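You operate a simulated robot arm through the tools that you are given. There is no shell and no other tool.

Carry out the task below with a simulated robot arm. There is one attempt and no reset: what you move stays moved.

TASK
Put one of the red blocks from the lab end of the long table on top of the small white box. Fetch the black tape roll and set it on the blue workbench. Stack the yellow block marked "nand" from the blue workbench on top of the yellow block marked "NOR". Take the chip carton labelled "used" from the beige table and put it on the brown counter mat. Open the bottom counter drawer, fetch the large purple chip and set it inside and shut the drawer again. Open the top blue drawer, take the name card from the beige table and put it inside and shut the drawer again. Any order will do. Set down upright: chip carton, large purple chip, name card.

It is judged by the outcome, as a careful person would: the job done as asked, and still so three seconds after it is handed in. It fails if anything else is knocked over, pushed out of place, dropped, spilled or broken.

THE ROBOT
A 7-joint arm with a four-finger gripper on a trunk, on a base that drives. Base frame: it is fixed to the floor where the robot stands at the start and does not move with it; the origin is under the middle of the robot, x ahead of it, y to its left, z up. Units: mm, degrees, N and s.
Its first joint turns from -69.0 to 172.0 degrees. Places, roughly: black tape roll (6x6x2 cm) [2700, 100, 800]; blue workbench [3100, -3100, 800]; bottom counter drawer [-2700, -3400, 400]; brown counter mat (24x21 cm) [-2980, -1740, 800]; chip carton [500, -3000, 750]; large purple chip [500, -3250, 750]; name card [500, -3500, 750]; pca dr1 [3000, -2500, 600]; pl dr2 [-2700, -3400, 400]; red block [3000, -250, 750]; small white box (8x6x5 cm) [2800, 0, 800]; top blue drawer [2900, -2500, 700]; yellow block [3000, -2250, 750]. Payload 3.67 kg.
The tool frame sits at the grasp point between the pads (the TCP): z along the fingers, y along the line on which they close. The tips reach 28 mm beyond it. Largest opening 112 mm; the body of the gripper starts 73 mm behind the TCP.
Orientation is that of the tool frame in the base frame, as a unit quaternion [x, y, z, w]. With the fingers straight down and closing along the base's y, the tool's x points along the base's -x, its y along +y and its z along -z.

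THE INTERFACE
- The arm moves only by the tool jog_arm. Its argument "commands" is one flat list of numbers, 6 for each row, row after row: the shift along the tool's x, y, z in mm, then the turn, a rotation vector about the tool's x, y, z in degrees. In form: [tx, ty, tz, ax, ay, az, tx, ty, tz, ax, ay, az, ...]. A call has 1 to 20 rows; each row shifts and turns the commanded pose from where the row before left it, along the tool's axes as they then stand. "claw" is the gripper command, from -1 (shut) to 1 (fully open), values between in proportion, set as the call begins (left out, the last holds). Rows are played at 5 a second. More than 50 mm and 8.6 degrees between two rows, or a gripper value outside its range, and nothing of the call is played. Where a pose cannot be reached the arm comes as near as it can. A force on the tool above 40 N (or 10 N above the force at the start of the call, whichever is more), or a blocked arm, ends the call early, and 0.2 s more pass. Each finger halts on what it meets, pressing with about 30 N; the grip force reading is that of the motor and also rises with nothing between the fingers. The clock runs only during rows and for 0.2 s after the last one: add rows that do not move to give the fingers time. It gives the time, the measured TCP pose, the force on the tool (base axes), the opening and the grip force at its end, in the units of the frame above (readings bear some noise), with the torque about the TCP (base axes, N m) and any sound that the robot's microphone picked up.
- Cameras (640 x 400 px; columns grow to the right, rows downward): "scene" is now at [141.3, -15.2, 1292.5]; the picture's right is [-0.19, -0.98, -0.00], its down [-0.37, 0.07, -0.93] and it looks along [0.91, -0.17, -0.37] (base axes); focal length 258 px, centre (320, 200). "wrist" rides on the gripper at [60, -18, -104] in the tool frame; the picture's right is [0.29, 0.96, 0.00], its down [-0.80, 0.24, -0.55] and it looks along [-0.53, 0.16, 0.83] (tool axes); focal length 234 px, centre (320, 200). There is no depth. A picture from a camera that has moved, and an enlarged one, comes with that camera's place and axes in the base frame and with its lens.
- capture(camera): a new picture of that camera. The clock stands still meanwhile.
- raise_lower(by): slides the trunk up (or, below 0, down) by that many mm; the arm and the scene camera ride with it, the base frame stays. It gives what a move gives, with no picture.
- steer(legs): drives the robot by 1 to 6 legs, each [ahead, turn to the left] in mm and degrees, along the robot's own axes; the way and the turn of a leg run together, so that a leg with both is an arc; at most 1500 mm and 180 degrees a leg. The arm and the cameras ride along, it lands a little off, and it stops where it bumps. It gives what a move gives.
- aim_head(pan, tilt): turns the head with the scene camera to pan (to the left, within 86 degrees either way) and tilt (down, from -29 to 69), counted from straight ahead of the robot. It gives what a move gives.
- zoom(camera, box): a new picture of the part [left, top, right, bottom] of that camera's present view, enlarged. The clock stands still meanwhile.
- hand_in(): hands the job in; it is judged then, once.

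Places have to be worked out from the pictures, the camera data and where the tool is seen. Open the gripper and draw the arm clear of the work before you hand the job in, unless the task says otherwise.

The tools are called after "Call:" as a command line: name --argument value ..., lists and objects as JSON in quotes. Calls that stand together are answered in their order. jog_arm: Moves the arm, as the interface text tells. Its arguments: {"type":"object","properties":{"commands":{"type":"array"},"claw":{"type":"number"}},"required":["commands"]} The other tools are called the same way: raise_lower (by) slides the trunk up or down; steer (legs) drives the base; aim_head (pan, tilt) turns the head that bears the scene camera; capture (camera) takes a picture; zoom (camera, box) takes an enlarged picture of a part of a camera's view; hand_in () hands the job in.

At the start:

```text
time: 0.0
ee_pos: [687.0, -259.2, 1038.9]
tcp_rot: [0.0, 1.0, 0.0, 0.0]
contact_force: [-0.6, 0.7, 0.9]
torque: [0.01, 0.04, 0.0]
width: 111.9
grip_force: 0.1
trunk travel left (down, up): [-400.0, 440.0]
robot x, y, heading: [0.5, -0.7, 0.1]
head pan, tilt: [-10.7, 21.9]
```

scene: 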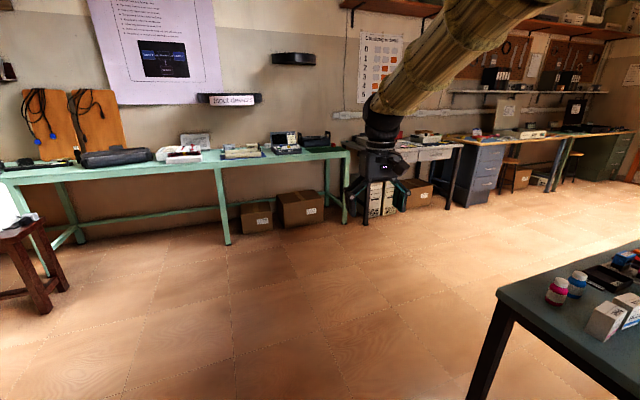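
wrist: 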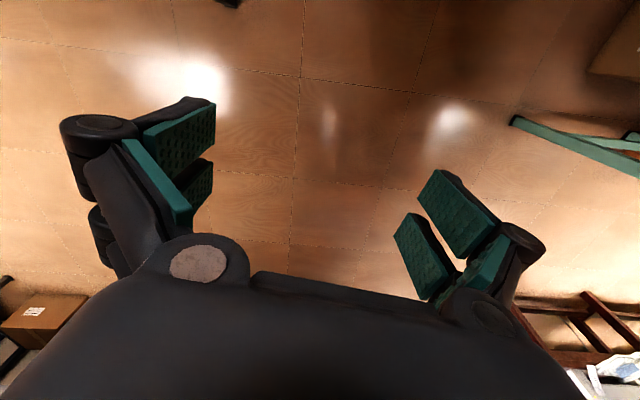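

The start pictures show the long green table ahead and workbenches to the right. I look around with the head before moving.

Call:
zoom --camera "scene" --box '[160, 80, 400, 230]'

Call:
zoom --camera "scene" --box '[400, 80, 640, 230]'

Call:
zoom --camera "scene" --box '[480, 230, 640, 330]'

```text
2.67 times, centred on (280, 155) of scene
camera zoom: at [141.3, -15.2, 1292.5], right [-0.19, -0.98, 0.0], down [-0.37, 0.07, -0.93], along [0.91, -0.17, -0.37], focal length 688 px, centre (427, 320)
```

zoom: 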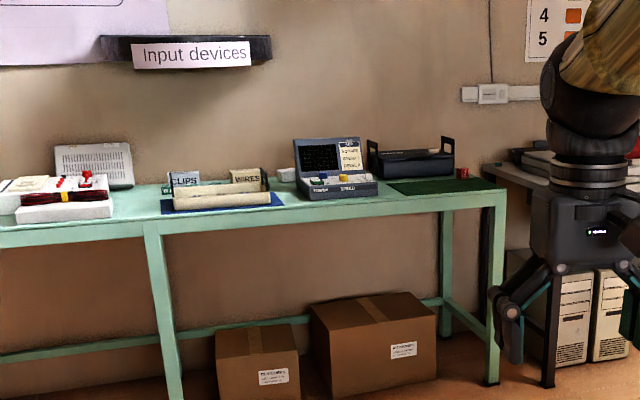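

```text
2.67 times, centred on (520, 155) of scene
camera zoom: at [141.3, -15.2, 1292.5], right [-0.19, -0.98, 0.0], down [-0.37, 0.07, -0.93], along [0.91, -0.17, -0.37], focal length 688 px, centre (-213, 320)
```

zoom: 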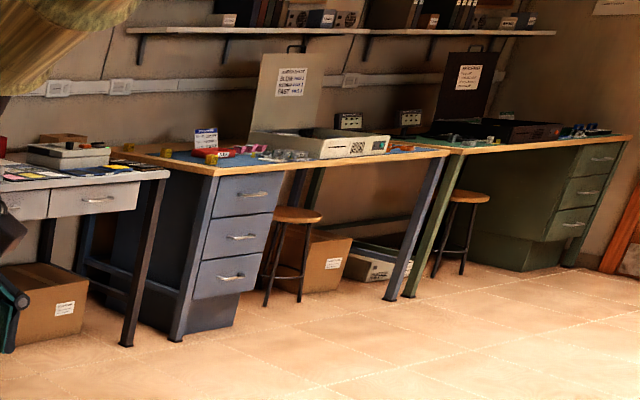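

```text
4.00 times, centred on (560, 280) of scene
camera zoom: at [141.3, -15.2, 1292.5], right [-0.19, -0.98, 0.0], down [-0.37, 0.07, -0.93], along [0.91, -0.17, -0.37], focal length 1032 px, centre (-640, -120)
```

zoom: 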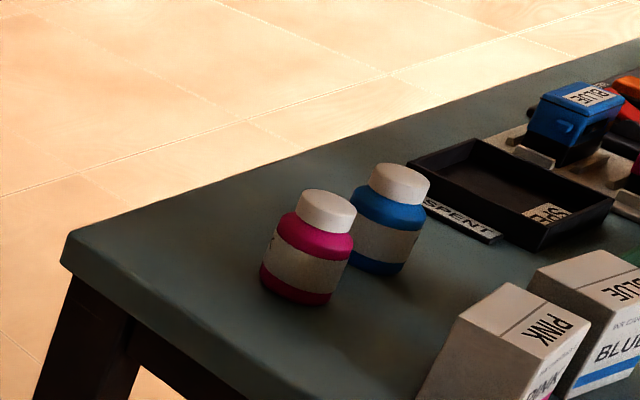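

Table layouts are partly visible; the red blocks sit on the green mat at the right end of the long table. I keep surveying by panning the head.

Call:
aim_head --pan -60 --tilt 22

Call:
capture --camera "scene"

Call:
aim_head --pan -86 --tilt 22

Call:
capture --camera "scene"

Call:
aim_head --pan 40 --tilt 22

Call:
capture --camera "scene"

Call:
aim_head --pan 86 --tilt 22

Call:
capture --camera "scene"

```text
time: 1.2
ee_pos: [686.9, -258.5, 1038.6]
tcp_rot: [0.0, 1.0, 0.0, 0.0]
contact_force: [-0.1, 0.4, 0.4]
torque: [-0.03, -0.01, 0.03]
width: 112.3
grip_force: 0.0
trunk travel left (down, up): [-400.0, 440.0]
robot x, y, heading: [1.2, -1.8, 0.2]
head pan, tilt: [-60.0, 22.0]
```

```text
taken
camera scene: at [96.6, -78.2, 1292.3], right [-0.87, -0.5, 0.0], down [-0.19, 0.32, -0.93], along [0.46, -0.8, -0.37], focal length 258 px, centre (320, 200)
```

scene: 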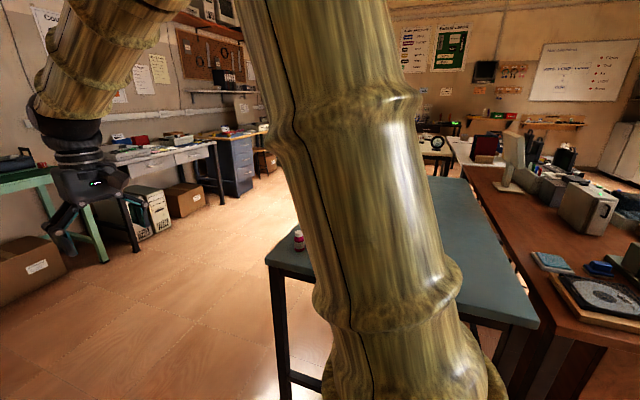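

```text
time: 2.1
ee_pos: [687.3, -259.0, 1039.0]
tcp_rot: [0.0, 1.0, 0.0, 0.001]
contact_force: [0.1, -0.3, -0.2]
torque: [-0.03, -0.01, 0.02]
width: 112.1
grip_force: 0.0
trunk travel left (down, up): [-400.0, 440.0]
robot x, y, heading: [1.9, 1.5, 0.1]
head pan, tilt: [-85.9, 22.0]
```

```text
taken
camera scene: at [56.7, -90.5, 1292.3], right [-1.0, -0.07, 0.0], down [-0.03, 0.37, -0.93], along [0.07, -0.92, -0.37], focal length 258 px, centre (320, 200)
```

scene: 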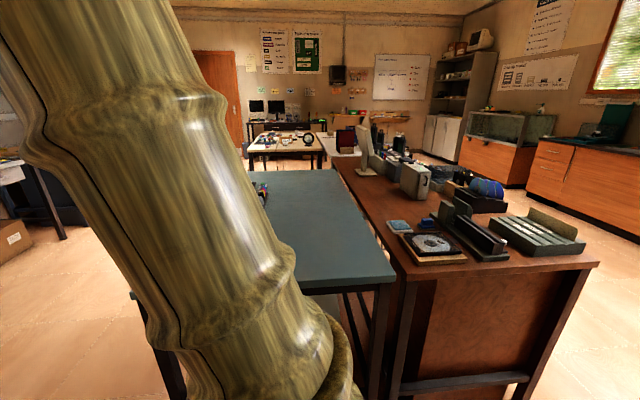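

```text
time: 4.1
ee_pos: [686.3, -259.2, 1038.3]
tcp_rot: [0.0, 1.0, -0.001, 0.0]
contact_force: [0.0, -0.2, -0.2]
torque: [-0.01, -0.03, 0.0]
width: 111.9
grip_force: 0.0
trunk travel left (down, up): [-400.0, 440.0]
robot x, y, heading: [1.1, 0.3, -0.0]
head pan, tilt: [40.0, 22.0]
```

```text
taken
camera scene: at [121.2, 61.7, 1292.4], right [0.64, -0.77, 0.0], down [-0.29, -0.24, -0.93], along [0.71, 0.6, -0.37], focal length 258 px, centre (320, 200)
```

scene: 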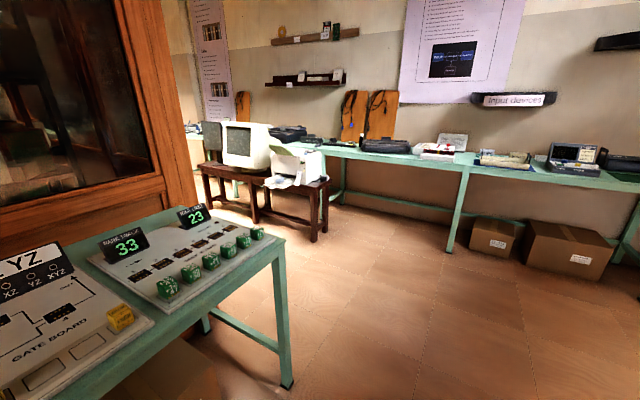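

```text
time: 5.3
ee_pos: [686.3, -259.9, 1038.1]
tcp_rot: [0.0, 1.0, 0.0, 0.0]
contact_force: [-0.3, 0.8, 0.3]
torque: [-0.01, 0.03, 0.02]
width: 112.3
grip_force: 0.0
trunk travel left (down, up): [-400.0, 440.0]
robot x, y, heading: [-1.0, 2.8, -0.1]
head pan, tilt: [85.9, 22.0]
```

```text
taken
camera scene: at [56.7, 94.7, 1292.4], right [1.0, -0.07, 0.0], down [-0.03, -0.37, -0.93], along [0.07, 0.92, -0.37], focal length 258 px, centre (320, 200)
```

scene: 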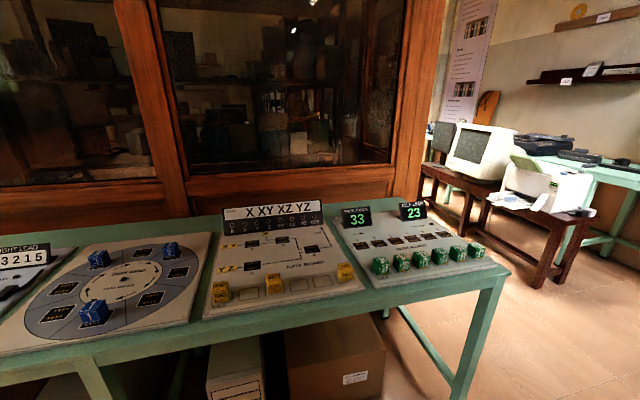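

The route ahead to the long table is clear floor. I drive 1500 mm ahead with the arm high and look.

Call:
steer --legs '[[1450, 0]]'

Call:
aim_head --pan 0 --tilt 25

Call:
capture --camera "scene"

Call:
aim_head --pan 35 --tilt 25

Call:
capture --camera "scene"

Call:
aim_head --pan -40 --tilt 25

Call:
capture --camera "scene"

```text
time: 12.5
ee_pos: [2151.6, -252.3, 1038.7]
tcp_rot: [-0.002, 1.0, 0.0, 0.0]
contact_force: [-0.3, 0.0, -0.2]
torque: [0.0, 0.03, -0.04]
width: 111.8
grip_force: 0.1
trunk travel left (down, up): [-400.0, 440.0]
robot x, y, heading: [1461.6, 4.4, 0.4]
head pan, tilt: [85.9, 22.0]
```

```text
time: 14.1
ee_pos: [2151.8, -253.4, 1039.7]
tcp_rot: [-0.002, 1.0, 0.0, -0.001]
contact_force: [-1.4, 0.4, -0.5]
torque: [0.03, -0.01, 0.01]
width: 112.0
grip_force: 0.1
trunk travel left (down, up): [-400.0, 440.0]
robot x, y, heading: [1460.7, 5.5, 0.1]
head pan, tilt: [0.0, 25.0]
```

```text
taken
camera scene: at [1605.8, 5.7, 1287.5], right [0.0, -1.0, 0.0], down [-0.42, 0.0, -0.91], along [0.91, 0.0, -0.42], focal length 258 px, centre (320, 200)
```

scene: 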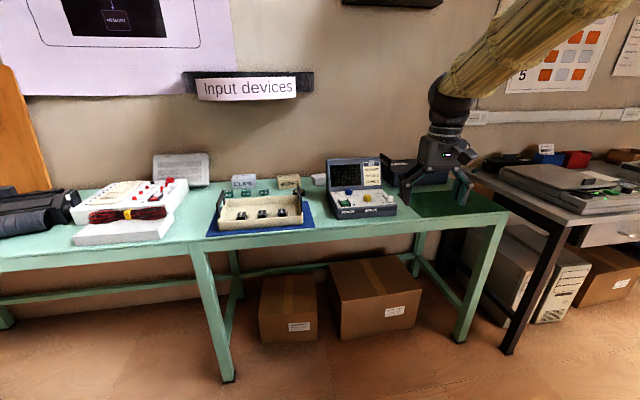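

```text
time: 15.1
ee_pos: [2151.7, -253.4, 1038.7]
tcp_rot: [-0.001, 1.0, -0.001, -0.001]
contact_force: [-1.3, -0.1, 0.5]
torque: [0.0, 0.0, -0.02]
width: 112.2
grip_force: 0.0
trunk travel left (down, up): [-400.0, 440.0]
robot x, y, heading: [1468.4, 3.4, 0.1]
head pan, tilt: [35.0, 25.0]
```

```text
taken
camera scene: at [1589.0, 58.3, 1287.5], right [0.58, -0.82, 0.0], down [-0.35, -0.24, -0.91], along [0.74, 0.52, -0.42], focal length 258 px, centre (320, 200)
```

scene: 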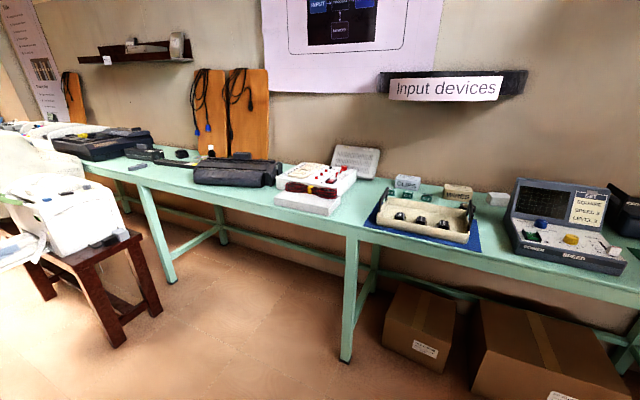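

```text
time: 16.6
ee_pos: [2152.5, -253.0, 1039.1]
tcp_rot: [-0.002, 1.0, 0.0, 0.0]
contact_force: [0.1, -0.6, 0.1]
torque: [0.0, 0.03, 0.03]
width: 112.0
grip_force: 0.0
trunk travel left (down, up): [-400.0, 440.0]
robot x, y, heading: [1464.2, 4.6, 0.3]
head pan, tilt: [-40.0, 25.0]
```

```text
taken
camera scene: at [1584.5, -53.7, 1287.5], right [-0.64, -0.77, 0.0], down [-0.33, 0.27, -0.91], along [0.7, -0.58, -0.42], focal length 258 px, centre (320, 200)
```

scene: 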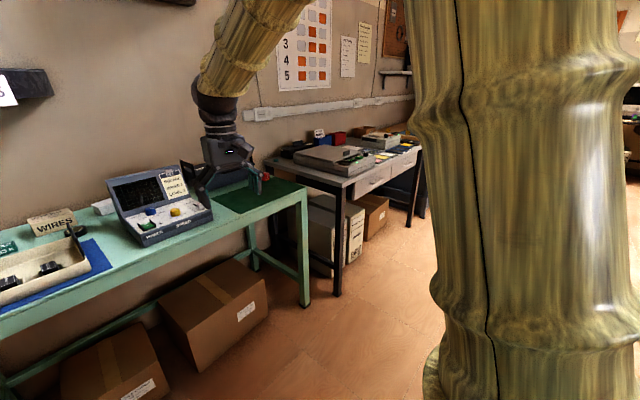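

The red blocks look to be on the green mat by the table's right end; a small white box is near the "WIRES" label. I zoom in to identify the parts.

Call:
aim_head --pan 0 --tilt 25

Call:
zoom --camera "scene" --box '[190, 140, 350, 240]'

Call:
zoom --camera "scene" --box '[310, 130, 510, 255]'

Call:
zoom --camera "scene" --box '[0, 140, 220, 260]'

```text
time: 17.7
ee_pos: [2151.5, -253.3, 1039.9]
tcp_rot: [-0.002, 1.0, 0.0, 0.0]
contact_force: [-0.8, -0.5, 0.0]
torque: [0.01, 0.02, 0.03]
width: 112.1
grip_force: 0.0
trunk travel left (down, up): [-400.0, 440.0]
robot x, y, heading: [1464.2, 4.3, 0.3]
head pan, tilt: [0.0, 25.0]
```

```text
4.00 times, centred on (270, 190) of scene
camera zoom: at [1605.8, 5.5, 1287.5], right [0.0, -1.0, 0.0], down [-0.42, 0.0, -0.91], along [0.91, 0.0, -0.42], focal length 1032 px, centre (520, 240)
```

zoom: 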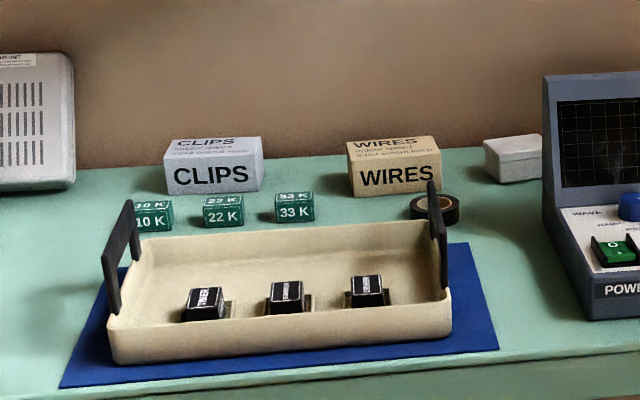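

```text
3.20 times, centred on (410, 192) of scene
camera zoom: at [1605.8, 5.5, 1287.5], right [0.0, -1.0, 0.0], down [-0.42, 0.0, -0.91], along [0.91, 0.0, -0.42], focal length 825 px, centre (32, 224)
```

zoom: 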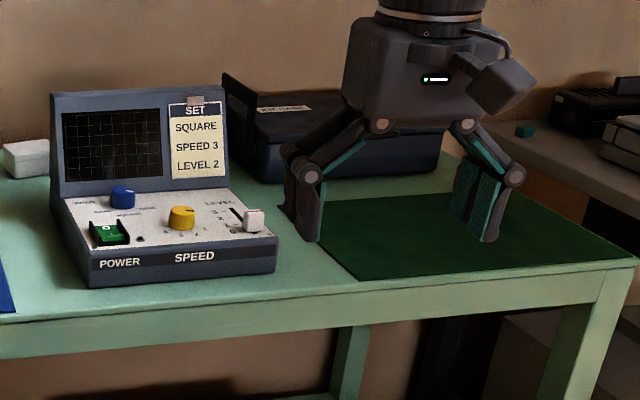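

```text
2.91 times, centred on (110, 200) of scene
camera zoom: at [1605.8, 5.5, 1287.5], right [0.0, -1.0, 0.0], down [-0.42, 0.0, -0.91], along [0.91, 0.0, -0.42], focal length 750 px, centre (931, 200)
```

zoom: 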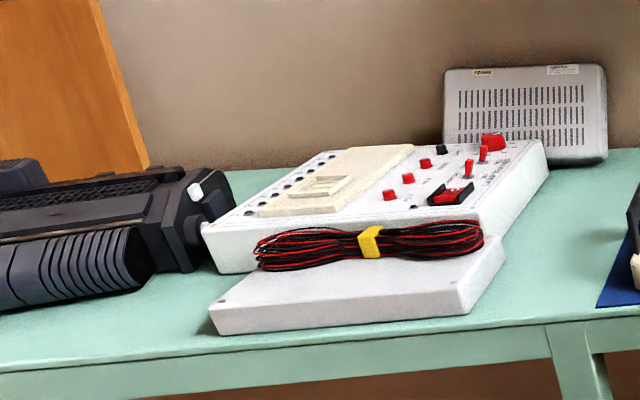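

The tape roll stands behind the tray's right handle near (2735,105) and the white box near (2860,15); a red block shows near (2880,-715). I raise the trunk for clearance and go to a spot facing these.

Call:
raise_lower --by 200

Call:
steer --legs '[[0, -45], [424, 0], [0, 45], [200, 0]]'

Call:
aim_head --pan -20 --tilt 40

Call:
capture --camera "scene"

Call:
capture --camera "wrist"

```text
time: 19.9
ee_pos: [2151.2, -253.4, 1238.9]
tcp_rot: [-0.002, 1.0, 0.0, 0.0]
contact_force: [0.1, 0.3, 0.3]
torque: [0.01, 0.0, 0.03]
width: 111.8
grip_force: 0.0
trunk travel left (down, up): [-600.0, 240.0]
robot x, y, heading: [1463.4, 0.7, 0.4]
head pan, tilt: [0.0, 25.0]
```

```text
time: 27.8
ee_pos: [2658.5, -542.0, 1237.4]
tcp_rot: [-0.007, 1.0, 0.0, -0.001]
contact_force: [0.5, -0.2, -0.6]
torque: [-0.04, 0.03, 0.05]
width: 112.2
grip_force: 0.1
trunk travel left (down, up): [-600.0, 240.0]
robot x, y, heading: [1967.4, -291.2, 0.7]
head pan, tilt: [0.0, 25.0]
```

```text
time: 28.6
ee_pos: [2656.8, -541.7, 1238.9]
tcp_rot: [-0.007, 1.0, 0.0, 0.0]
contact_force: [-0.2, 0.0, 1.4]
torque: [-0.01, 0.02, 0.0]
width: 112.2
grip_force: 0.0
trunk travel left (down, up): [-600.0, 240.0]
robot x, y, heading: [1966.7, -291.6, 0.6]
head pan, tilt: [-20.0, 40.0]
```

```text
taken
camera scene: at [2097.9, -316.8, 1464.2], right [-0.33, -0.94, 0.0], down [-0.61, 0.21, -0.77], along [0.72, -0.25, -0.64], focal length 258 px, centre (320, 200)
```

scene: 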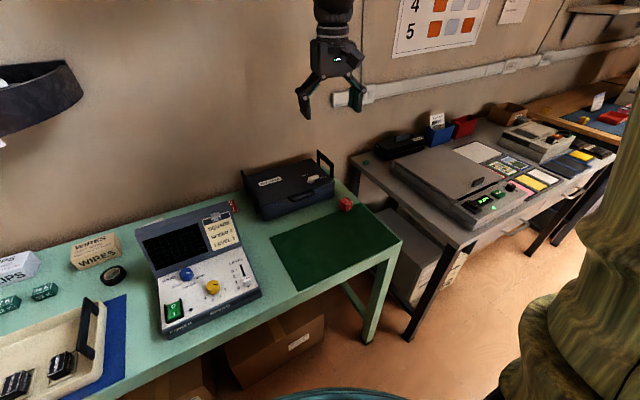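

```text
taken
camera wrist: at [2598.2, -561.4, 1342.3], right [-0.3, 0.95, 0.0], down [0.79, 0.25, 0.55], along [0.53, 0.17, -0.83], focal length 234 px, centre (320, 200)
```

wrist: 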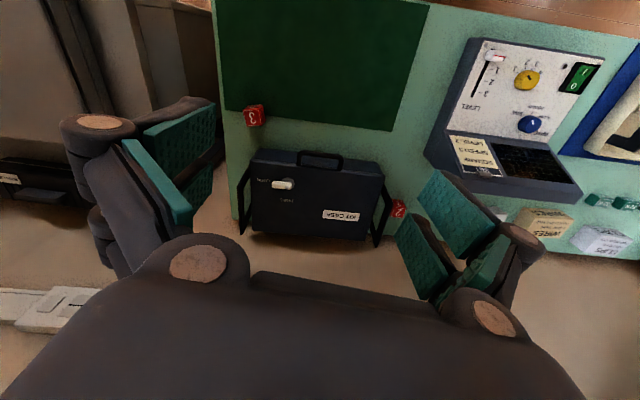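

Two red blocks: one at the mat's right rear corner (marked 3), one between case and display unit. I zoom on them and the white box for exact places.

Call:
zoom --camera "scene" --box '[200, 150, 400, 275]'

Call:
zoom --camera "wrist" --box '[220, 60, 460, 210]'

Call:
aim_head --pan 25 --tilt 35

Call:
capture --camera "scene"

Call:
zoom --camera "scene" --box '[290, 130, 490, 255]'

```text
3.20 times, centred on (300, 212) of scene
camera zoom: at [2097.9, -316.8, 1464.2], right [-0.33, -0.94, 0.0], down [-0.61, 0.21, -0.77], along [0.72, -0.25, -0.64], focal length 825 px, centre (384, 160)
```

zoom: 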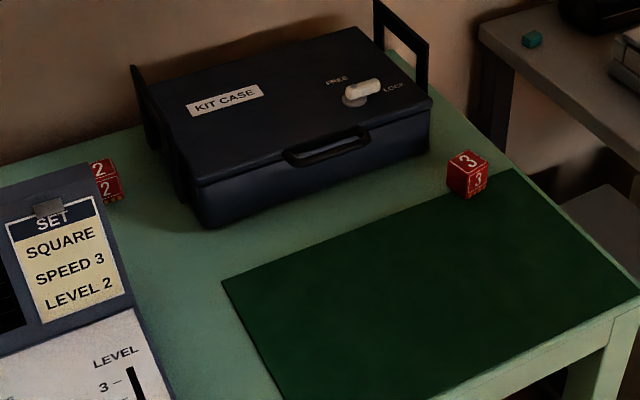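

```text
2.67 times, centred on (340, 135) of wrist
camera zoom: at [2598.2, -561.4, 1342.3], right [-0.3, 0.95, 0.0], down [0.79, 0.25, 0.55], along [0.53, 0.17, -0.83], focal length 624 px, centre (267, 373)
```

zoom: 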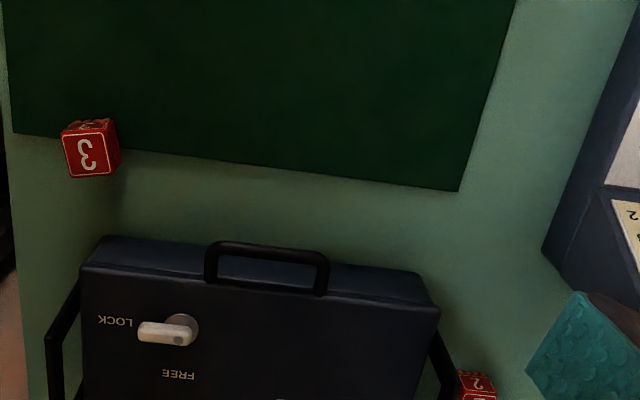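

```text
time: 29.7
ee_pos: [2657.1, -542.9, 1237.9]
tcp_rot: [-0.005, 1.0, 0.0, 0.0]
contact_force: [-0.5, -0.7, -0.1]
torque: [-0.02, -0.01, 0.01]
width: 111.9
grip_force: 0.0
trunk travel left (down, up): [-600.0, 240.0]
robot x, y, heading: [1966.4, -292.1, 0.6]
head pan, tilt: [25.0, 35.0]
```

```text
taken
camera scene: at [2096.9, -250.8, 1471.8], right [0.43, -0.9, 0.0], down [-0.52, -0.25, -0.82], along [0.74, 0.35, -0.57], focal length 258 px, centre (320, 200)
```

scene: 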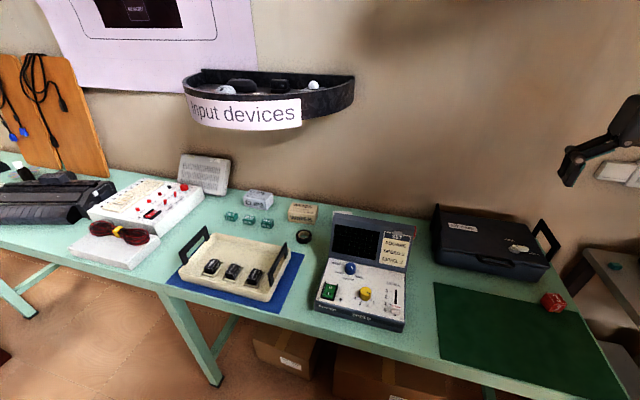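

```text
3.20 times, centred on (390, 192) of scene
camera zoom: at [2096.9, -250.8, 1471.8], right [0.43, -0.9, 0.0], down [-0.52, -0.25, -0.82], along [0.74, 0.35, -0.57], focal length 825 px, centre (96, 224)
```

zoom: 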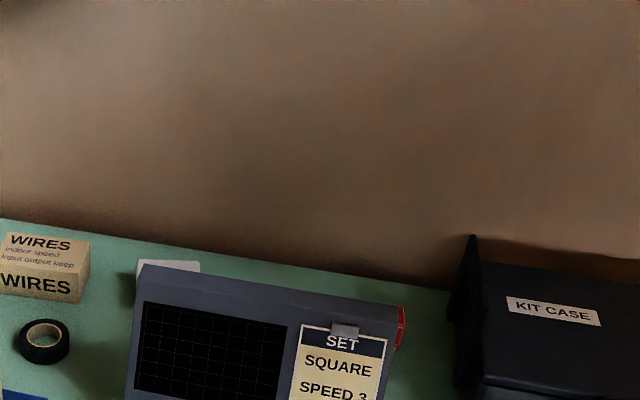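

Block 3 triangulates to about (2767,-657), table top z≈797, and the white box about (2870,5). I drive 100 mm closer and then bring the gripper above block 3 for a closer view.

Call:
steer --legs '[[100, 0]]'

Call:
jog_arm --commands '[40, -40, 0, 0, 0, 0, 40, -40, 0, 0, 0, 0, 20, -35, 40, 0, 0, 0, 0, 0, 40, 0, 0, 0, 0, 0, 40, 0, 0, -7, 0, 0, 40, 0, 0, -7, 0, 0, 40, 0, 0, -6, 0, 0, 0, 0, 0, 0]'

Call:
capture --camera "wrist"

```text
time: 30.9
ee_pos: [2759.9, -540.4, 1238.1]
tcp_rot: [-0.005, 1.0, 0.001, 0.0]
contact_force: [1.7, 0.8, -0.1]
torque: [0.01, 0.05, -0.01]
width: 112.0
grip_force: 0.0
trunk travel left (down, up): [-600.0, 240.0]
robot x, y, heading: [2067.8, -290.5, 0.7]
head pan, tilt: [25.0, 35.0]
```

```text
refused: row 1 steps farther than a row can; nothing moved
```

```text
taken
camera wrist: at [2699.8, -560.6, 1341.3], right [-0.3, 0.95, 0.0], down [0.8, 0.25, 0.55], along [0.53, 0.17, -0.83], focal length 234 px, centre (320, 200)
```

wrist: 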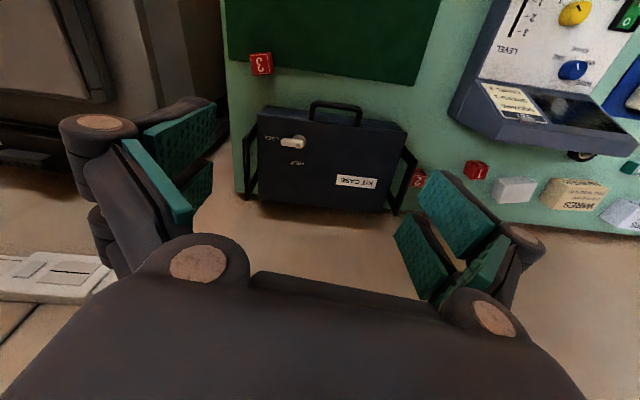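

Row limit is 50 mm total. TCP is (2760,-540,1238); I move above block 3 in smaller rows, lowering to about z=980 and turning about 20°.

Call:
jog_arm --commands '[-3, -40, 25, 0, 0, 0, -3, -40, 25, 0, 0, 0, 0, -37, 30, 0, 0, 0, 0, 0, 45, 0, 0, 0, 0, 0, 45, 0, 0, 0, 0, 0, 45, 0, 0, 0, 0, 0, 40, 0, 0, 0, 0, 0, 0, 0, 0, 0]'

Call:
capture --camera "wrist"

```text
time: 32.7
ee_pos: [2763.8, -657.7, 982.4]
tcp_rot: [-0.005, 1.0, 0.0, 0.0]
contact_force: [0.5, -0.1, 1.1]
torque: [-0.02, -0.01, 0.02]
width: 111.9
grip_force: 0.0
trunk travel left (down, up): [-600.0, 240.0]
robot x, y, heading: [2070.4, -290.4, 0.6]
head pan, tilt: [25.0, 35.0]
```

```text
taken
camera wrist: at [2703.6, -676.8, 1086.3], right [-0.3, 0.95, 0.0], down [0.79, 0.25, 0.55], along [0.53, 0.17, -0.83], focal length 234 px, centre (320, 200)
```

wrist: 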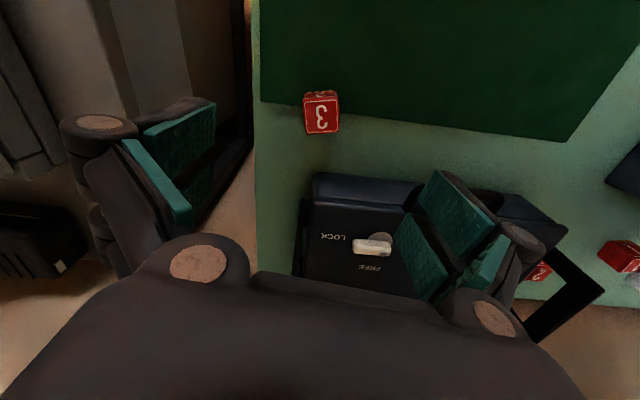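

Block 3 is right below the gripper. I zoom to get its edge directions.

Call:
zoom --camera "wrist" --box '[272, 70, 368, 130]'

Call:
zoom --camera "wrist" --box '[290, 130, 450, 230]'

```text
6.67 times, centred on (320, 100) of wrist
camera zoom: at [2703.6, -676.8, 1086.3], right [-0.3, 0.95, 0.0], down [0.79, 0.25, 0.55], along [0.53, 0.17, -0.83], focal length 1561 px, centre (320, 867)
```

zoom: 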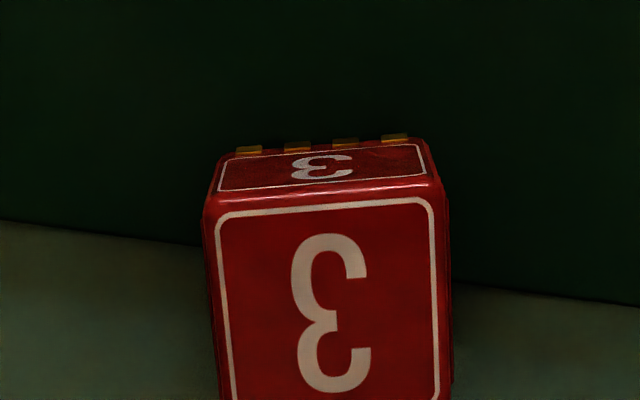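

```text
4.00 times, centred on (370, 180) of wrist
camera zoom: at [2703.6, -676.8, 1086.3], right [-0.3, 0.95, 0.0], down [0.79, 0.25, 0.55], along [0.53, 0.17, -0.83], focal length 937 px, centre (120, 280)
```

zoom: 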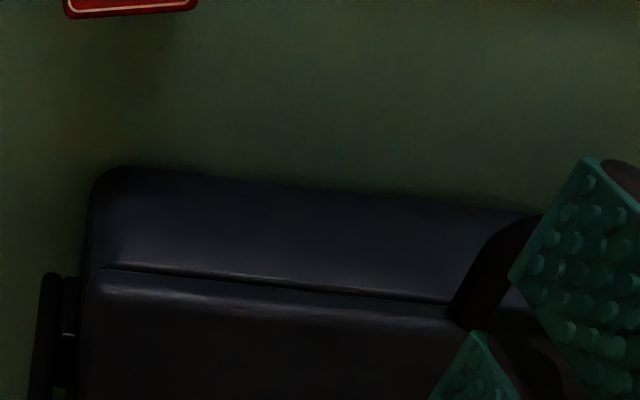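

Block 3: centre ≈(2764,-654), ~35 mm cube, turned ≈23°. I align the gripper, set a 70 mm opening and descend to TCP z≈830.

Call:
jog_arm --commands '[0, 3, 0, 0, 0, -8, 0, 0, 20, 0, 0, -8, 0, 0, 40, 0, 0, -7, 0, 0, 40, 0, 0, 0, 0, 0, 30, 0, 0, 0, 0, 0, 0, 0, 0, 0]' --claw 0.25

Call:
capture --camera "wrist"

```text
time: 34.1
ee_pos: [2763.5, -655.5, 853.4]
tcp_rot: [-0.205, 0.979, 0.0, 0.0]
contact_force: [-0.2, -0.1, 0.6]
torque: [-0.01, -0.05, 0.05]
width: 69.8
grip_force: 0.0
trunk travel left (down, up): [-600.0, 240.0]
robot x, y, heading: [2067.8, -294.2, 0.5]
head pan, tilt: [25.0, 35.0]
```

```text
taken
camera wrist: at [2716.3, -696.9, 957.1], right [-0.65, 0.76, 0.0], down [0.63, 0.54, 0.55], along [0.42, 0.36, -0.83], focal length 234 px, centre (320, 200)
```

wrist: 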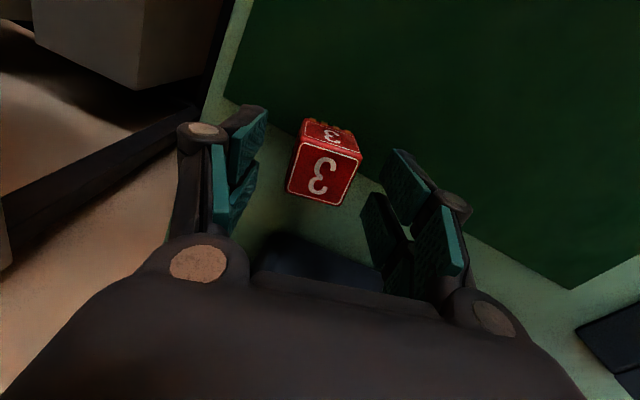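

The block is centred between the fingers. I descend the last 24 mm and close.

Call:
jog_arm --commands '[0, 0, 24, 0, 0, 0, 0, 0, 0, 0, 0, 0]'

Call:
jog_arm --commands '[0, 0, 0, 0, 0, 0, 0, 0, 0, 0, 0, 0, 0, 0, 0, 0, 0, 0]' --claw -1

```text
time: 34.7
ee_pos: [2764.0, -655.3, 829.5]
tcp_rot: [-0.205, 0.979, 0.0, 0.0]
contact_force: [-0.4, -0.1, -0.5]
torque: [0.0, -0.02, -0.02]
width: 70.0
grip_force: 0.1
trunk travel left (down, up): [-600.0, 240.0]
robot x, y, heading: [2069.3, -290.8, 0.4]
head pan, tilt: [25.0, 35.0]
```

```text
time: 35.5
ee_pos: [2763.5, -656.0, 829.7]
tcp_rot: [-0.205, 0.979, 0.0, -0.001]
contact_force: [2.6, -1.8, 15.3]
torque: [0.17, 0.27, -0.02]
width: 35.4
grip_force: 29.9
trunk travel left (down, up): [-600.0, 240.0]
robot x, y, heading: [2067.2, -290.1, 0.4]
head pan, tilt: [25.0, 35.0]
```

Gripped at 35.4 mm. I lift to about z=1100 and turn the wrist back to square.

Call:
jog_arm --commands '[0, 0, -20, 0, 0, 0, 0, 0, -45, 0, 0, 0, 0, 0, -45, 0, 0, 0, 0, 0, -45, 0, 0, 0, 0, 0, -45, 0, 0, 0, 0, 0, -45, 0, 0, 8, 0, 0, -25, 0, 0, 8, 0, 0, 0, 0, 0, 7, 0, 0, 0, 0, 0, 0]'

Call:
capture --camera "wrist"

```text
time: 37.5
ee_pos: [2763.5, -654.9, 1100.6]
tcp_rot: [-0.004, 1.0, -0.001, -0.001]
contact_force: [-0.1, -0.7, 0.0]
torque: [0.01, 0.01, 0.01]
width: 0.1
grip_force: 29.6
trunk travel left (down, up): [-600.0, 240.0]
robot x, y, heading: [2066.9, -290.2, 0.7]
head pan, tilt: [25.0, 35.0]
```

```text
taken
camera wrist: at [2704.4, -674.5, 1203.5], right [-0.3, 0.95, 0.0], down [0.8, 0.25, 0.55], along [0.53, 0.17, -0.83], focal length 234 px, centre (320, 200)
```

wrist: 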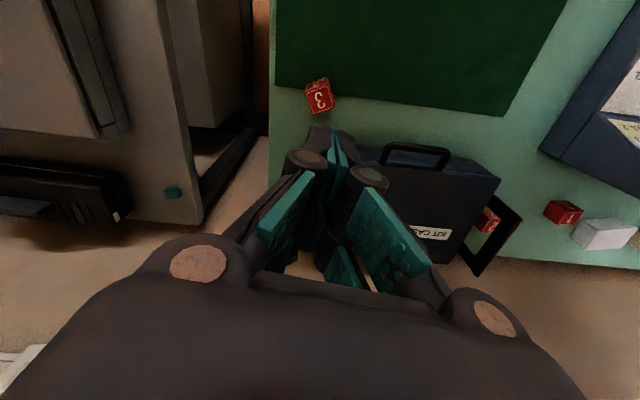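

The block slipped out during the lift and still stands at about its place. I look at it more closely to regrip properly.

Call:
zoom --camera "wrist" --box '[272, 65, 368, 125]'

Call:
aim_head --pan -27 --tilt 45

Call:
capture --camera "scene"

Call:
zoom --camera "scene" --box '[240, 130, 400, 230]'

```text
6.67 times, centred on (320, 95) of wrist
camera zoom: at [2704.4, -674.5, 1203.5], right [-0.3, 0.95, 0.0], down [0.8, 0.25, 0.55], along [0.53, 0.17, -0.83], focal length 1561 px, centre (320, 900)
```

zoom: 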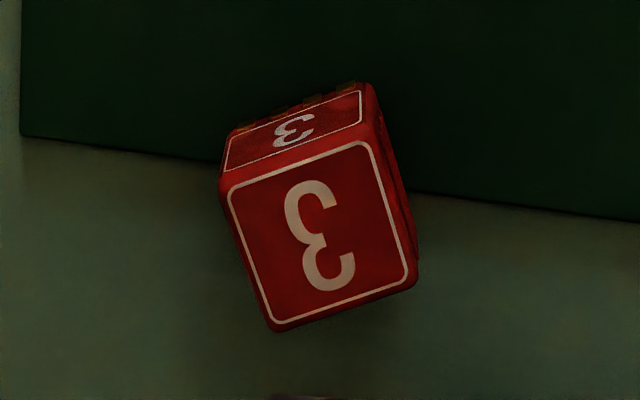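

```text
time: 38.7
ee_pos: [2763.3, -654.8, 1100.3]
tcp_rot: [-0.006, 1.0, 0.0, -0.001]
contact_force: [-0.7, 0.0, -0.2]
torque: [0.01, 0.04, -0.02]
width: 0.0
grip_force: 30.1
trunk travel left (down, up): [-600.0, 240.0]
robot x, y, heading: [2067.1, -287.9, 0.5]
head pan, tilt: [-27.0, 45.0]
```

```text
taken
camera scene: at [2190.5, -323.9, 1456.9], right [-0.44, -0.9, 0.0], down [-0.63, 0.31, -0.71], along [0.63, -0.31, -0.71], focal length 258 px, centre (320, 200)
```

scene: 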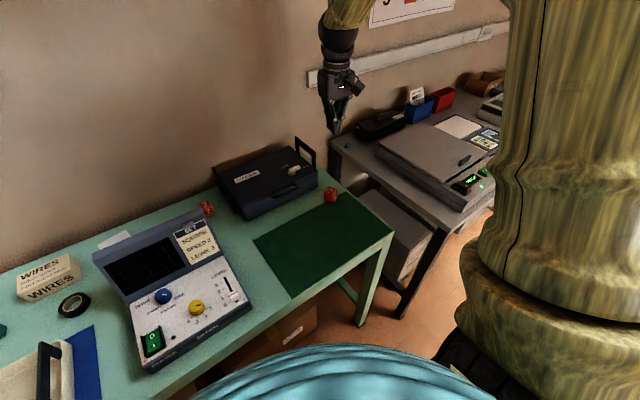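

```text
4.00 times, centred on (320, 180) of scene
camera zoom: at [2190.5, -323.9, 1456.9], right [-0.44, -0.9, 0.0], down [-0.63, 0.31, -0.71], along [0.63, -0.31, -0.71], focal length 1032 px, centre (320, 280)
```

zoom: 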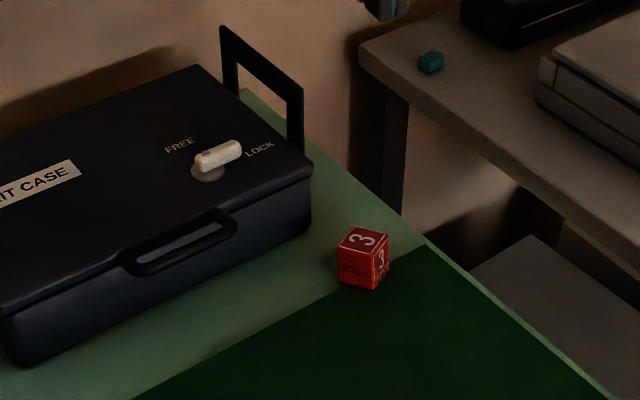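

The block now stands at about (2771,-652), turned ≈36°, top z≈833. I retry slightly higher so that the tips do not press the table, and lift gently.

Call:
jog_arm --commands '[-8, 2.5, 40, 0, 0, 0, 0, 0, 45, 0, 0, -8.5, 0, 0, 45, 0, 0, -8.5, 0, 0, 45, 0, 0, -8.5, 0, 0, 30, 0, 0, -8.5, 0, 0, 30, 0, 0, -1.5, 0, 0, 0, 0, 0, 0]' --claw 0.25

Call:
capture --camera "wrist"

```text
time: 40.3
ee_pos: [2773.8, -652.1, 865.6]
tcp_rot: [-0.311, 0.95, 0.0, 0.001]
contact_force: [0.1, 0.1, 0.6]
torque: [-0.02, -0.05, 0.01]
width: 70.0
grip_force: 0.0
trunk travel left (down, up): [-600.0, 240.0]
robot x, y, heading: [2065.9, -289.9, 0.7]
head pan, tilt: [-27.0, 45.0]
```

```text
taken
camera wrist: at [2735.5, -702.4, 969.2], right [-0.8, 0.6, 0.0], down [0.5, 0.66, 0.55], along [0.33, 0.44, -0.83], focal length 234 px, centre (320, 200)
```

wrist: 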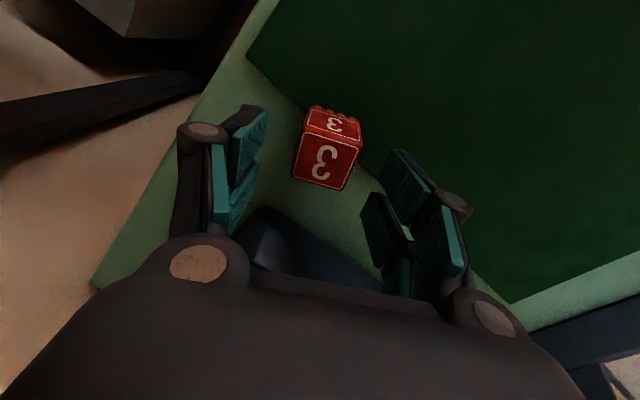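

The block is again centred between the pads. I descend to TCP z≈831, close and look before lifting.

Call:
jog_arm --commands '[0, 0, 20, 0, 0, 0, 0, 0, 14, 0, 0, 0, 0, 0, 0, 0, 0, 0]'

Call:
jog_arm --commands '[0, 0, 0, 0, 0, 0, 0, 0, 0, 0, 0, 0, 0, 0, 0, 0, 0, 0, 0, 0, 0, 0, 0, 0]' --claw -1

Call:
capture --camera "wrist"

Call:
zoom --camera "scene" --box '[240, 130, 400, 230]'

```text
time: 41.1
ee_pos: [2773.7, -653.0, 830.0]
tcp_rot: [-0.31, 0.951, 0.0, -0.001]
contact_force: [-0.4, 0.5, -0.8]
torque: [-0.01, 0.0, -0.05]
width: 69.5
grip_force: 0.0
trunk travel left (down, up): [-600.0, 240.0]
robot x, y, heading: [2069.4, -290.3, 0.6]
head pan, tilt: [-27.0, 45.0]
```

```text
time: 42.1
ee_pos: [2772.8, -652.7, 829.9]
tcp_rot: [-0.31, 0.951, 0.0, 0.001]
contact_force: [0.6, 0.8, 0.3]
torque: [0.0, -0.04, 0.01]
width: 35.3
grip_force: 29.9
trunk travel left (down, up): [-600.0, 240.0]
robot x, y, heading: [2067.7, -287.3, 0.6]
head pan, tilt: [-27.0, 45.0]
```

```text
taken
camera wrist: at [2735.6, -703.1, 934.5], right [-0.8, 0.6, 0.0], down [0.5, 0.66, 0.55], along [0.33, 0.44, -0.83], focal length 234 px, centre (320, 200)
```

wrist: 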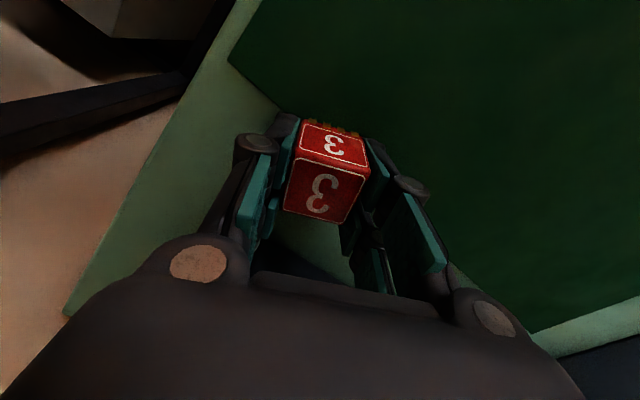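

```text
4.00 times, centred on (320, 180) of scene
camera zoom: at [2190.5, -324.0, 1456.9], right [-0.44, -0.9, 0.0], down [-0.63, 0.31, -0.71], along [0.63, -0.31, -0.71], focal length 1032 px, centre (320, 280)
```

zoom: 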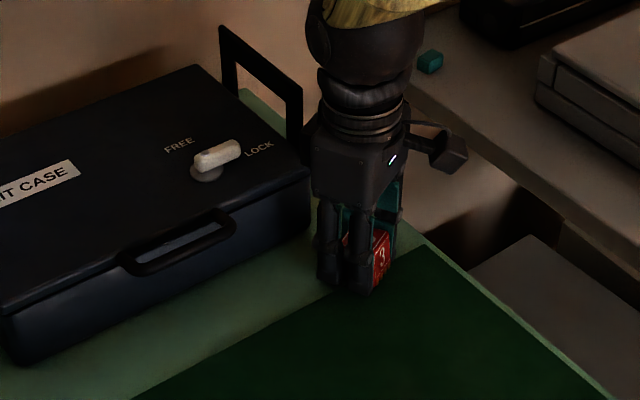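

A firm grip at 35.3 mm without table force. I lift gently and check.

Call:
jog_arm --commands '[0, 0, -3, 0, 0, 0, 0, 0, -5, 0, 0, 0, 0, 0, -8, 0, 0, 0, 0, 0, -10, 0, 0, 0, 0, 0, -10, 0, 0, 0]'

Call:
capture --camera "wrist"

```text
time: 43.3
ee_pos: [2772.3, -652.6, 868.3]
tcp_rot: [-0.31, 0.951, 0.0, 0.0]
contact_force: [0.2, -0.1, -0.3]
torque: [0.0, 0.02, -0.03]
width: 35.3
grip_force: 30.2
trunk travel left (down, up): [-600.0, 240.0]
robot x, y, heading: [2069.1, -293.1, 0.6]
head pan, tilt: [-27.0, 45.0]
```

```text
taken
camera wrist: at [2734.8, -702.8, 970.5], right [-0.8, 0.6, 0.0], down [0.5, 0.66, 0.55], along [0.33, 0.44, -0.83], focal length 234 px, centre (320, 200)
```

wrist: 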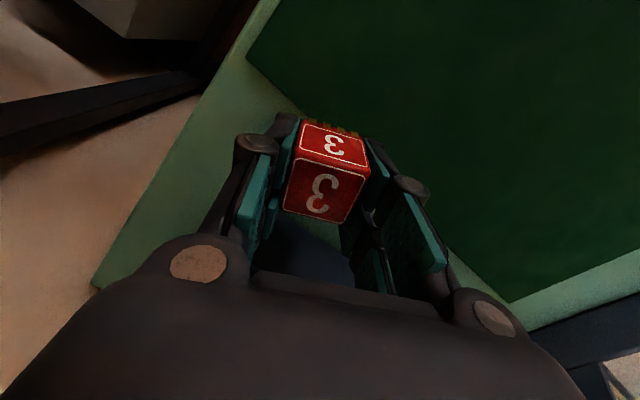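

It holds. I lift further at a moderate pace to z≈1080 and square the wrist again.

Call:
jog_arm --commands '[0, 0, -20, 0, 0, 0, 0, 0, -25, 0, 0, 0, 0, 0, -25, 0, 0, 0, 0, 0, -25, 0, 0, 0, 0, 0, -25, 0, 0, 0, 0, 0, -25, 0, 0, 0, 0, 0, -25, 0, 0, 0, 0, 0, -25, 0, 0, 5, 0, 0, -15, 0, 0, 6, 0, 0, 0, 0, 0, 6, 0, 0, 0, 0, 0, 6, 0, 0, 0, 0, 0, 6, 0, 0, 0, 0, 0, 5, 0, 0, 0, 0, 0, 2]'

Call:
capture --camera "wrist"

```text
time: 46.3
ee_pos: [2773.6, -652.0, 1075.3]
tcp_rot: [0.0, 1.0, 0.0, -0.001]
contact_force: [0.9, -0.2, -0.4]
torque: [-0.02, 0.02, -0.01]
width: 35.1
grip_force: 30.2
trunk travel left (down, up): [-600.0, 240.0]
robot x, y, heading: [2067.1, -289.9, 0.5]
head pan, tilt: [-27.0, 45.0]
```

```text
taken
camera wrist: at [2713.1, -671.5, 1180.1], right [-0.29, 0.96, 0.0], down [0.8, 0.24, 0.55], along [0.53, 0.16, -0.83], focal length 234 px, centre (320, 200)
```

wrist: 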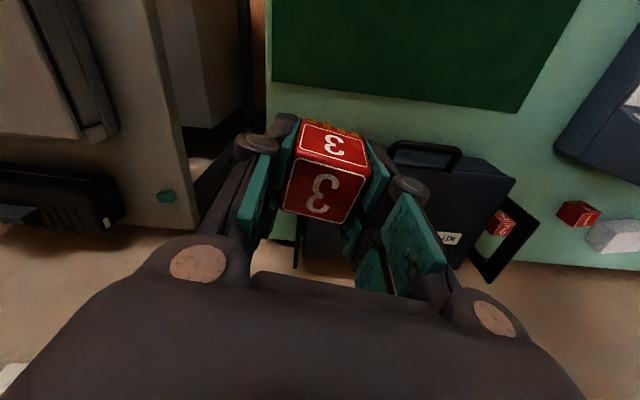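

Block held. I move left at this height to get over the white box area, stopping short for a view.

Call:
jog_arm --commands '[0, 20, 0, 0, 0, 0, 0, 40, 0, 0, 0, 0, 0, 40, 0, 0, 0, 0, 0, 40, 0, 0, 0, 0, 0, 40, 0, 0, 0, 0, 0, 40, 0, 0, 0, 0, 0, 40, 0, 0, 0, 0, 0, 40, 0, 0, 0, 0, 0, 40, 0, 0, 0, 0, 0, 40, 0, 0, 0, 0, 0, 40, 0, 0, 0, 0, 0, 40, 0, 0, 0, 0, 0, 40, 0, 0, 0, 0, 0, 20, 0, 0, 0, 0]'

Call:
capture --camera "wrist"

Call:
aim_head --pan 17 --tilt 40

Call:
capture --camera "scene"

```text
time: 49.5
ee_pos: [2787.2, -156.0, 1108.4]
tcp_rot: [0.022, 0.999, 0.041, 0.0]
contact_force: [-0.3, 0.6, -0.5]
torque: [-0.01, 0.01, 0.01]
width: 35.1
grip_force: 29.6
trunk travel left (down, up): [-600.0, 240.0]
robot x, y, heading: [2070.3, -291.3, 0.6]
head pan, tilt: [-27.0, 45.0]
stopped in row 14: the arm was blocked; the commanded pose is now the measured one
```

```text
taken
camera wrist: at [2727.0, -181.0, 1209.9], right [-0.25, 0.97, 0.08], down [0.81, 0.16, 0.57], along [0.54, 0.2, -0.82], focal length 234 px, centre (320, 200)
```

wrist: 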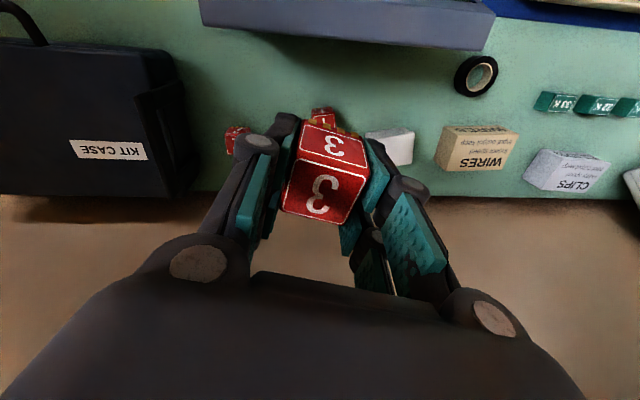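

```text
time: 50.6
ee_pos: [2786.8, -155.5, 1107.5]
tcp_rot: [0.021, 0.999, 0.041, 0.0]
contact_force: [0.4, -0.6, -0.6]
torque: [0.02, 0.02, -0.01]
width: 35.1
grip_force: 29.7
trunk travel left (down, up): [-600.0, 240.0]
robot x, y, heading: [2069.0, -288.8, 0.6]
head pan, tilt: [17.0, 40.0]
```

```text
taken
camera scene: at [2198.8, -261.7, 1464.2], right [0.3, -0.95, 0.0], down [-0.61, -0.19, -0.77], along [0.73, 0.23, -0.64], focal length 258 px, centre (320, 200)
```

scene: 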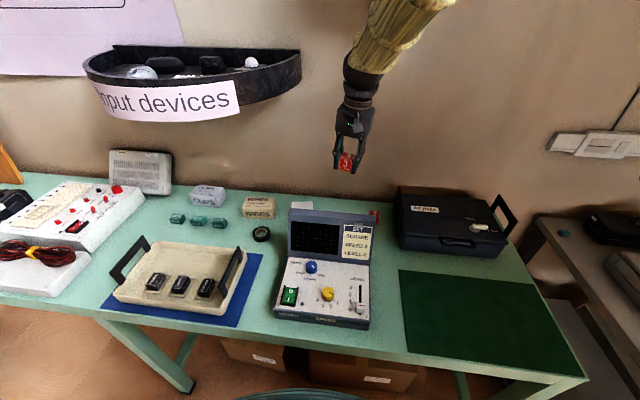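

The arm reports being blocked at y≈-156 with a small tilt; the force is near zero, so it may be a joint limit. I back off, level the tool and see whether a lower height lets it pass.

Call:
jog_arm --commands '[0, -30, 0, 0, 0, 0, 0, -30, 0, 0, 0, 0, 0, 0, 20, 0, 0, 0, 0, 0, 20, 0, 0, 0]'

```text
time: 51.6
ee_pos: [2783.6, -212.3, 1062.2]
tcp_rot: [0.021, 0.999, 0.038, 0.0]
contact_force: [-0.6, 0.6, -0.8]
torque: [-0.02, 0.01, 0.01]
width: 35.1
grip_force: 30.2
trunk travel left (down, up): [-600.0, 240.0]
robot x, y, heading: [2067.4, -291.1, 0.5]
head pan, tilt: [17.0, 40.0]
```

I correct the 4.4° tilt and slight yaw.

Call:
jog_arm --commands '[0, 0, 0, 4.4, 0, 0, 0, 0, 0, 0, 0, -2.4, 0, 0, 0, 0, 0, 0]'

Call:
jog_arm --commands '[0, 25, 0, 0, 0, 0, 0, 25, 0, 0, 0, 0, 0, 25, 0, 0, 0, 0, 0, 0, 0, 0, 0, 0]'

```text
time: 52.4
ee_pos: [2783.7, -210.6, 1060.2]
tcp_rot: [-0.001, 1.0, 0.0, -0.001]
contact_force: [-0.6, 0.8, -0.5]
torque: [-0.02, -0.03, 0.0]
width: 35.2
grip_force: 30.1
trunk travel left (down, up): [-600.0, 240.0]
robot x, y, heading: [2066.9, -294.4, 0.5]
head pan, tilt: [17.0, 40.0]
```

```text
time: 53.6
ee_pos: [2798.5, -159.2, 1087.3]
tcp_rot: [0.021, 0.999, 0.034, 0.0]
contact_force: [0.0, 0.4, 0.2]
torque: [0.03, 0.0, 0.02]
width: 35.4
grip_force: 30.3
trunk travel left (down, up): [-600.0, 240.0]
robot x, y, heading: [2067.6, -290.6, 0.7]
head pan, tilt: [17.0, 40.0]
stopped in row 4: the arm was blocked; the commanded pose is now the measured one
```

The block happens at the same y, so it seems a joint limit to the robot's left. I bring the tool back in front of the robot, level it, and turn the base 22° left instead.

Call:
jog_arm --commands '[0, -20, 0, 0, 0, 0, 0, -40, 0, 0, 0, 0, 0, -40, 0, 0, 0, 0, 0, -30, 0, 3.9, 0, 0, 0, 0, 0, 0, 0, -2.4, 0, 0, 0, 0, 0, 0]'

Call:
steer --legs '[[0, 22]]'

Call:
capture --camera "wrist"

Call:
aim_head --pan 0 --tilt 40

Call:
capture --camera "scene"

```text
time: 55.0
ee_pos: [2790.8, -285.8, 1076.2]
tcp_rot: [-0.003, 1.0, -0.004, -0.001]
contact_force: [0.1, 0.8, -0.4]
torque: [-0.02, 0.0, 0.0]
width: 35.2
grip_force: 30.0
trunk travel left (down, up): [-600.0, 240.0]
robot x, y, heading: [2068.2, -287.7, 0.7]
head pan, tilt: [17.0, 40.0]
```

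```text
time: 56.6
ee_pos: [2738.4, -11.9, 1075.0]
tcp_rot: [-0.194, 0.981, -0.003, 0.0]
contact_force: [0.1, -0.2, -0.4]
torque: [0.02, 0.01, 0.0]
width: 35.3
grip_force: 30.4
trunk travel left (down, up): [-600.0, 240.0]
robot x, y, heading: [2068.9, -288.5, 22.5]
head pan, tilt: [17.0, 40.0]
```

```text
taken
camera wrist: at [2689.0, -52.0, 1180.0], right [-0.63, 0.78, -0.01], down [0.65, 0.53, 0.55], along [0.43, 0.34, -0.83], focal length 234 px, centre (320, 200)
```

wrist: 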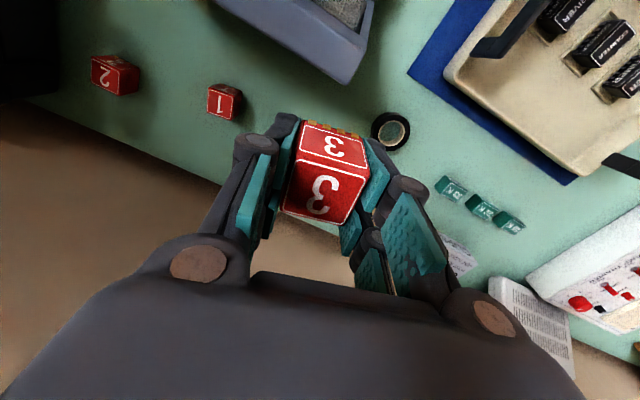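

```text
time: 57.4
ee_pos: [2736.4, -12.4, 1078.1]
tcp_rot: [-0.194, 0.981, -0.002, 0.0]
contact_force: [-0.1, 0.2, -1.2]
torque: [0.01, 0.0, 0.01]
width: 35.2
grip_force: 30.0
trunk travel left (down, up): [-600.0, 240.0]
robot x, y, heading: [2066.6, -290.0, 22.8]
head pan, tilt: [0.0, 40.0]
```

```text
taken
camera scene: at [2192.3, -235.6, 1464.2], right [0.39, -0.92, 0.0], down [-0.59, -0.25, -0.77], along [0.71, 0.3, -0.64], focal length 258 px, centre (320, 200)
```

scene: 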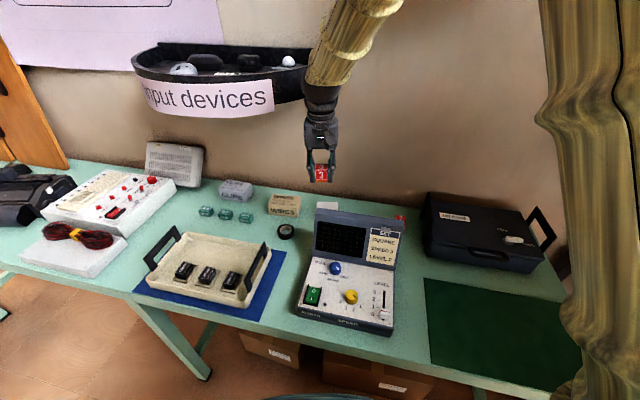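

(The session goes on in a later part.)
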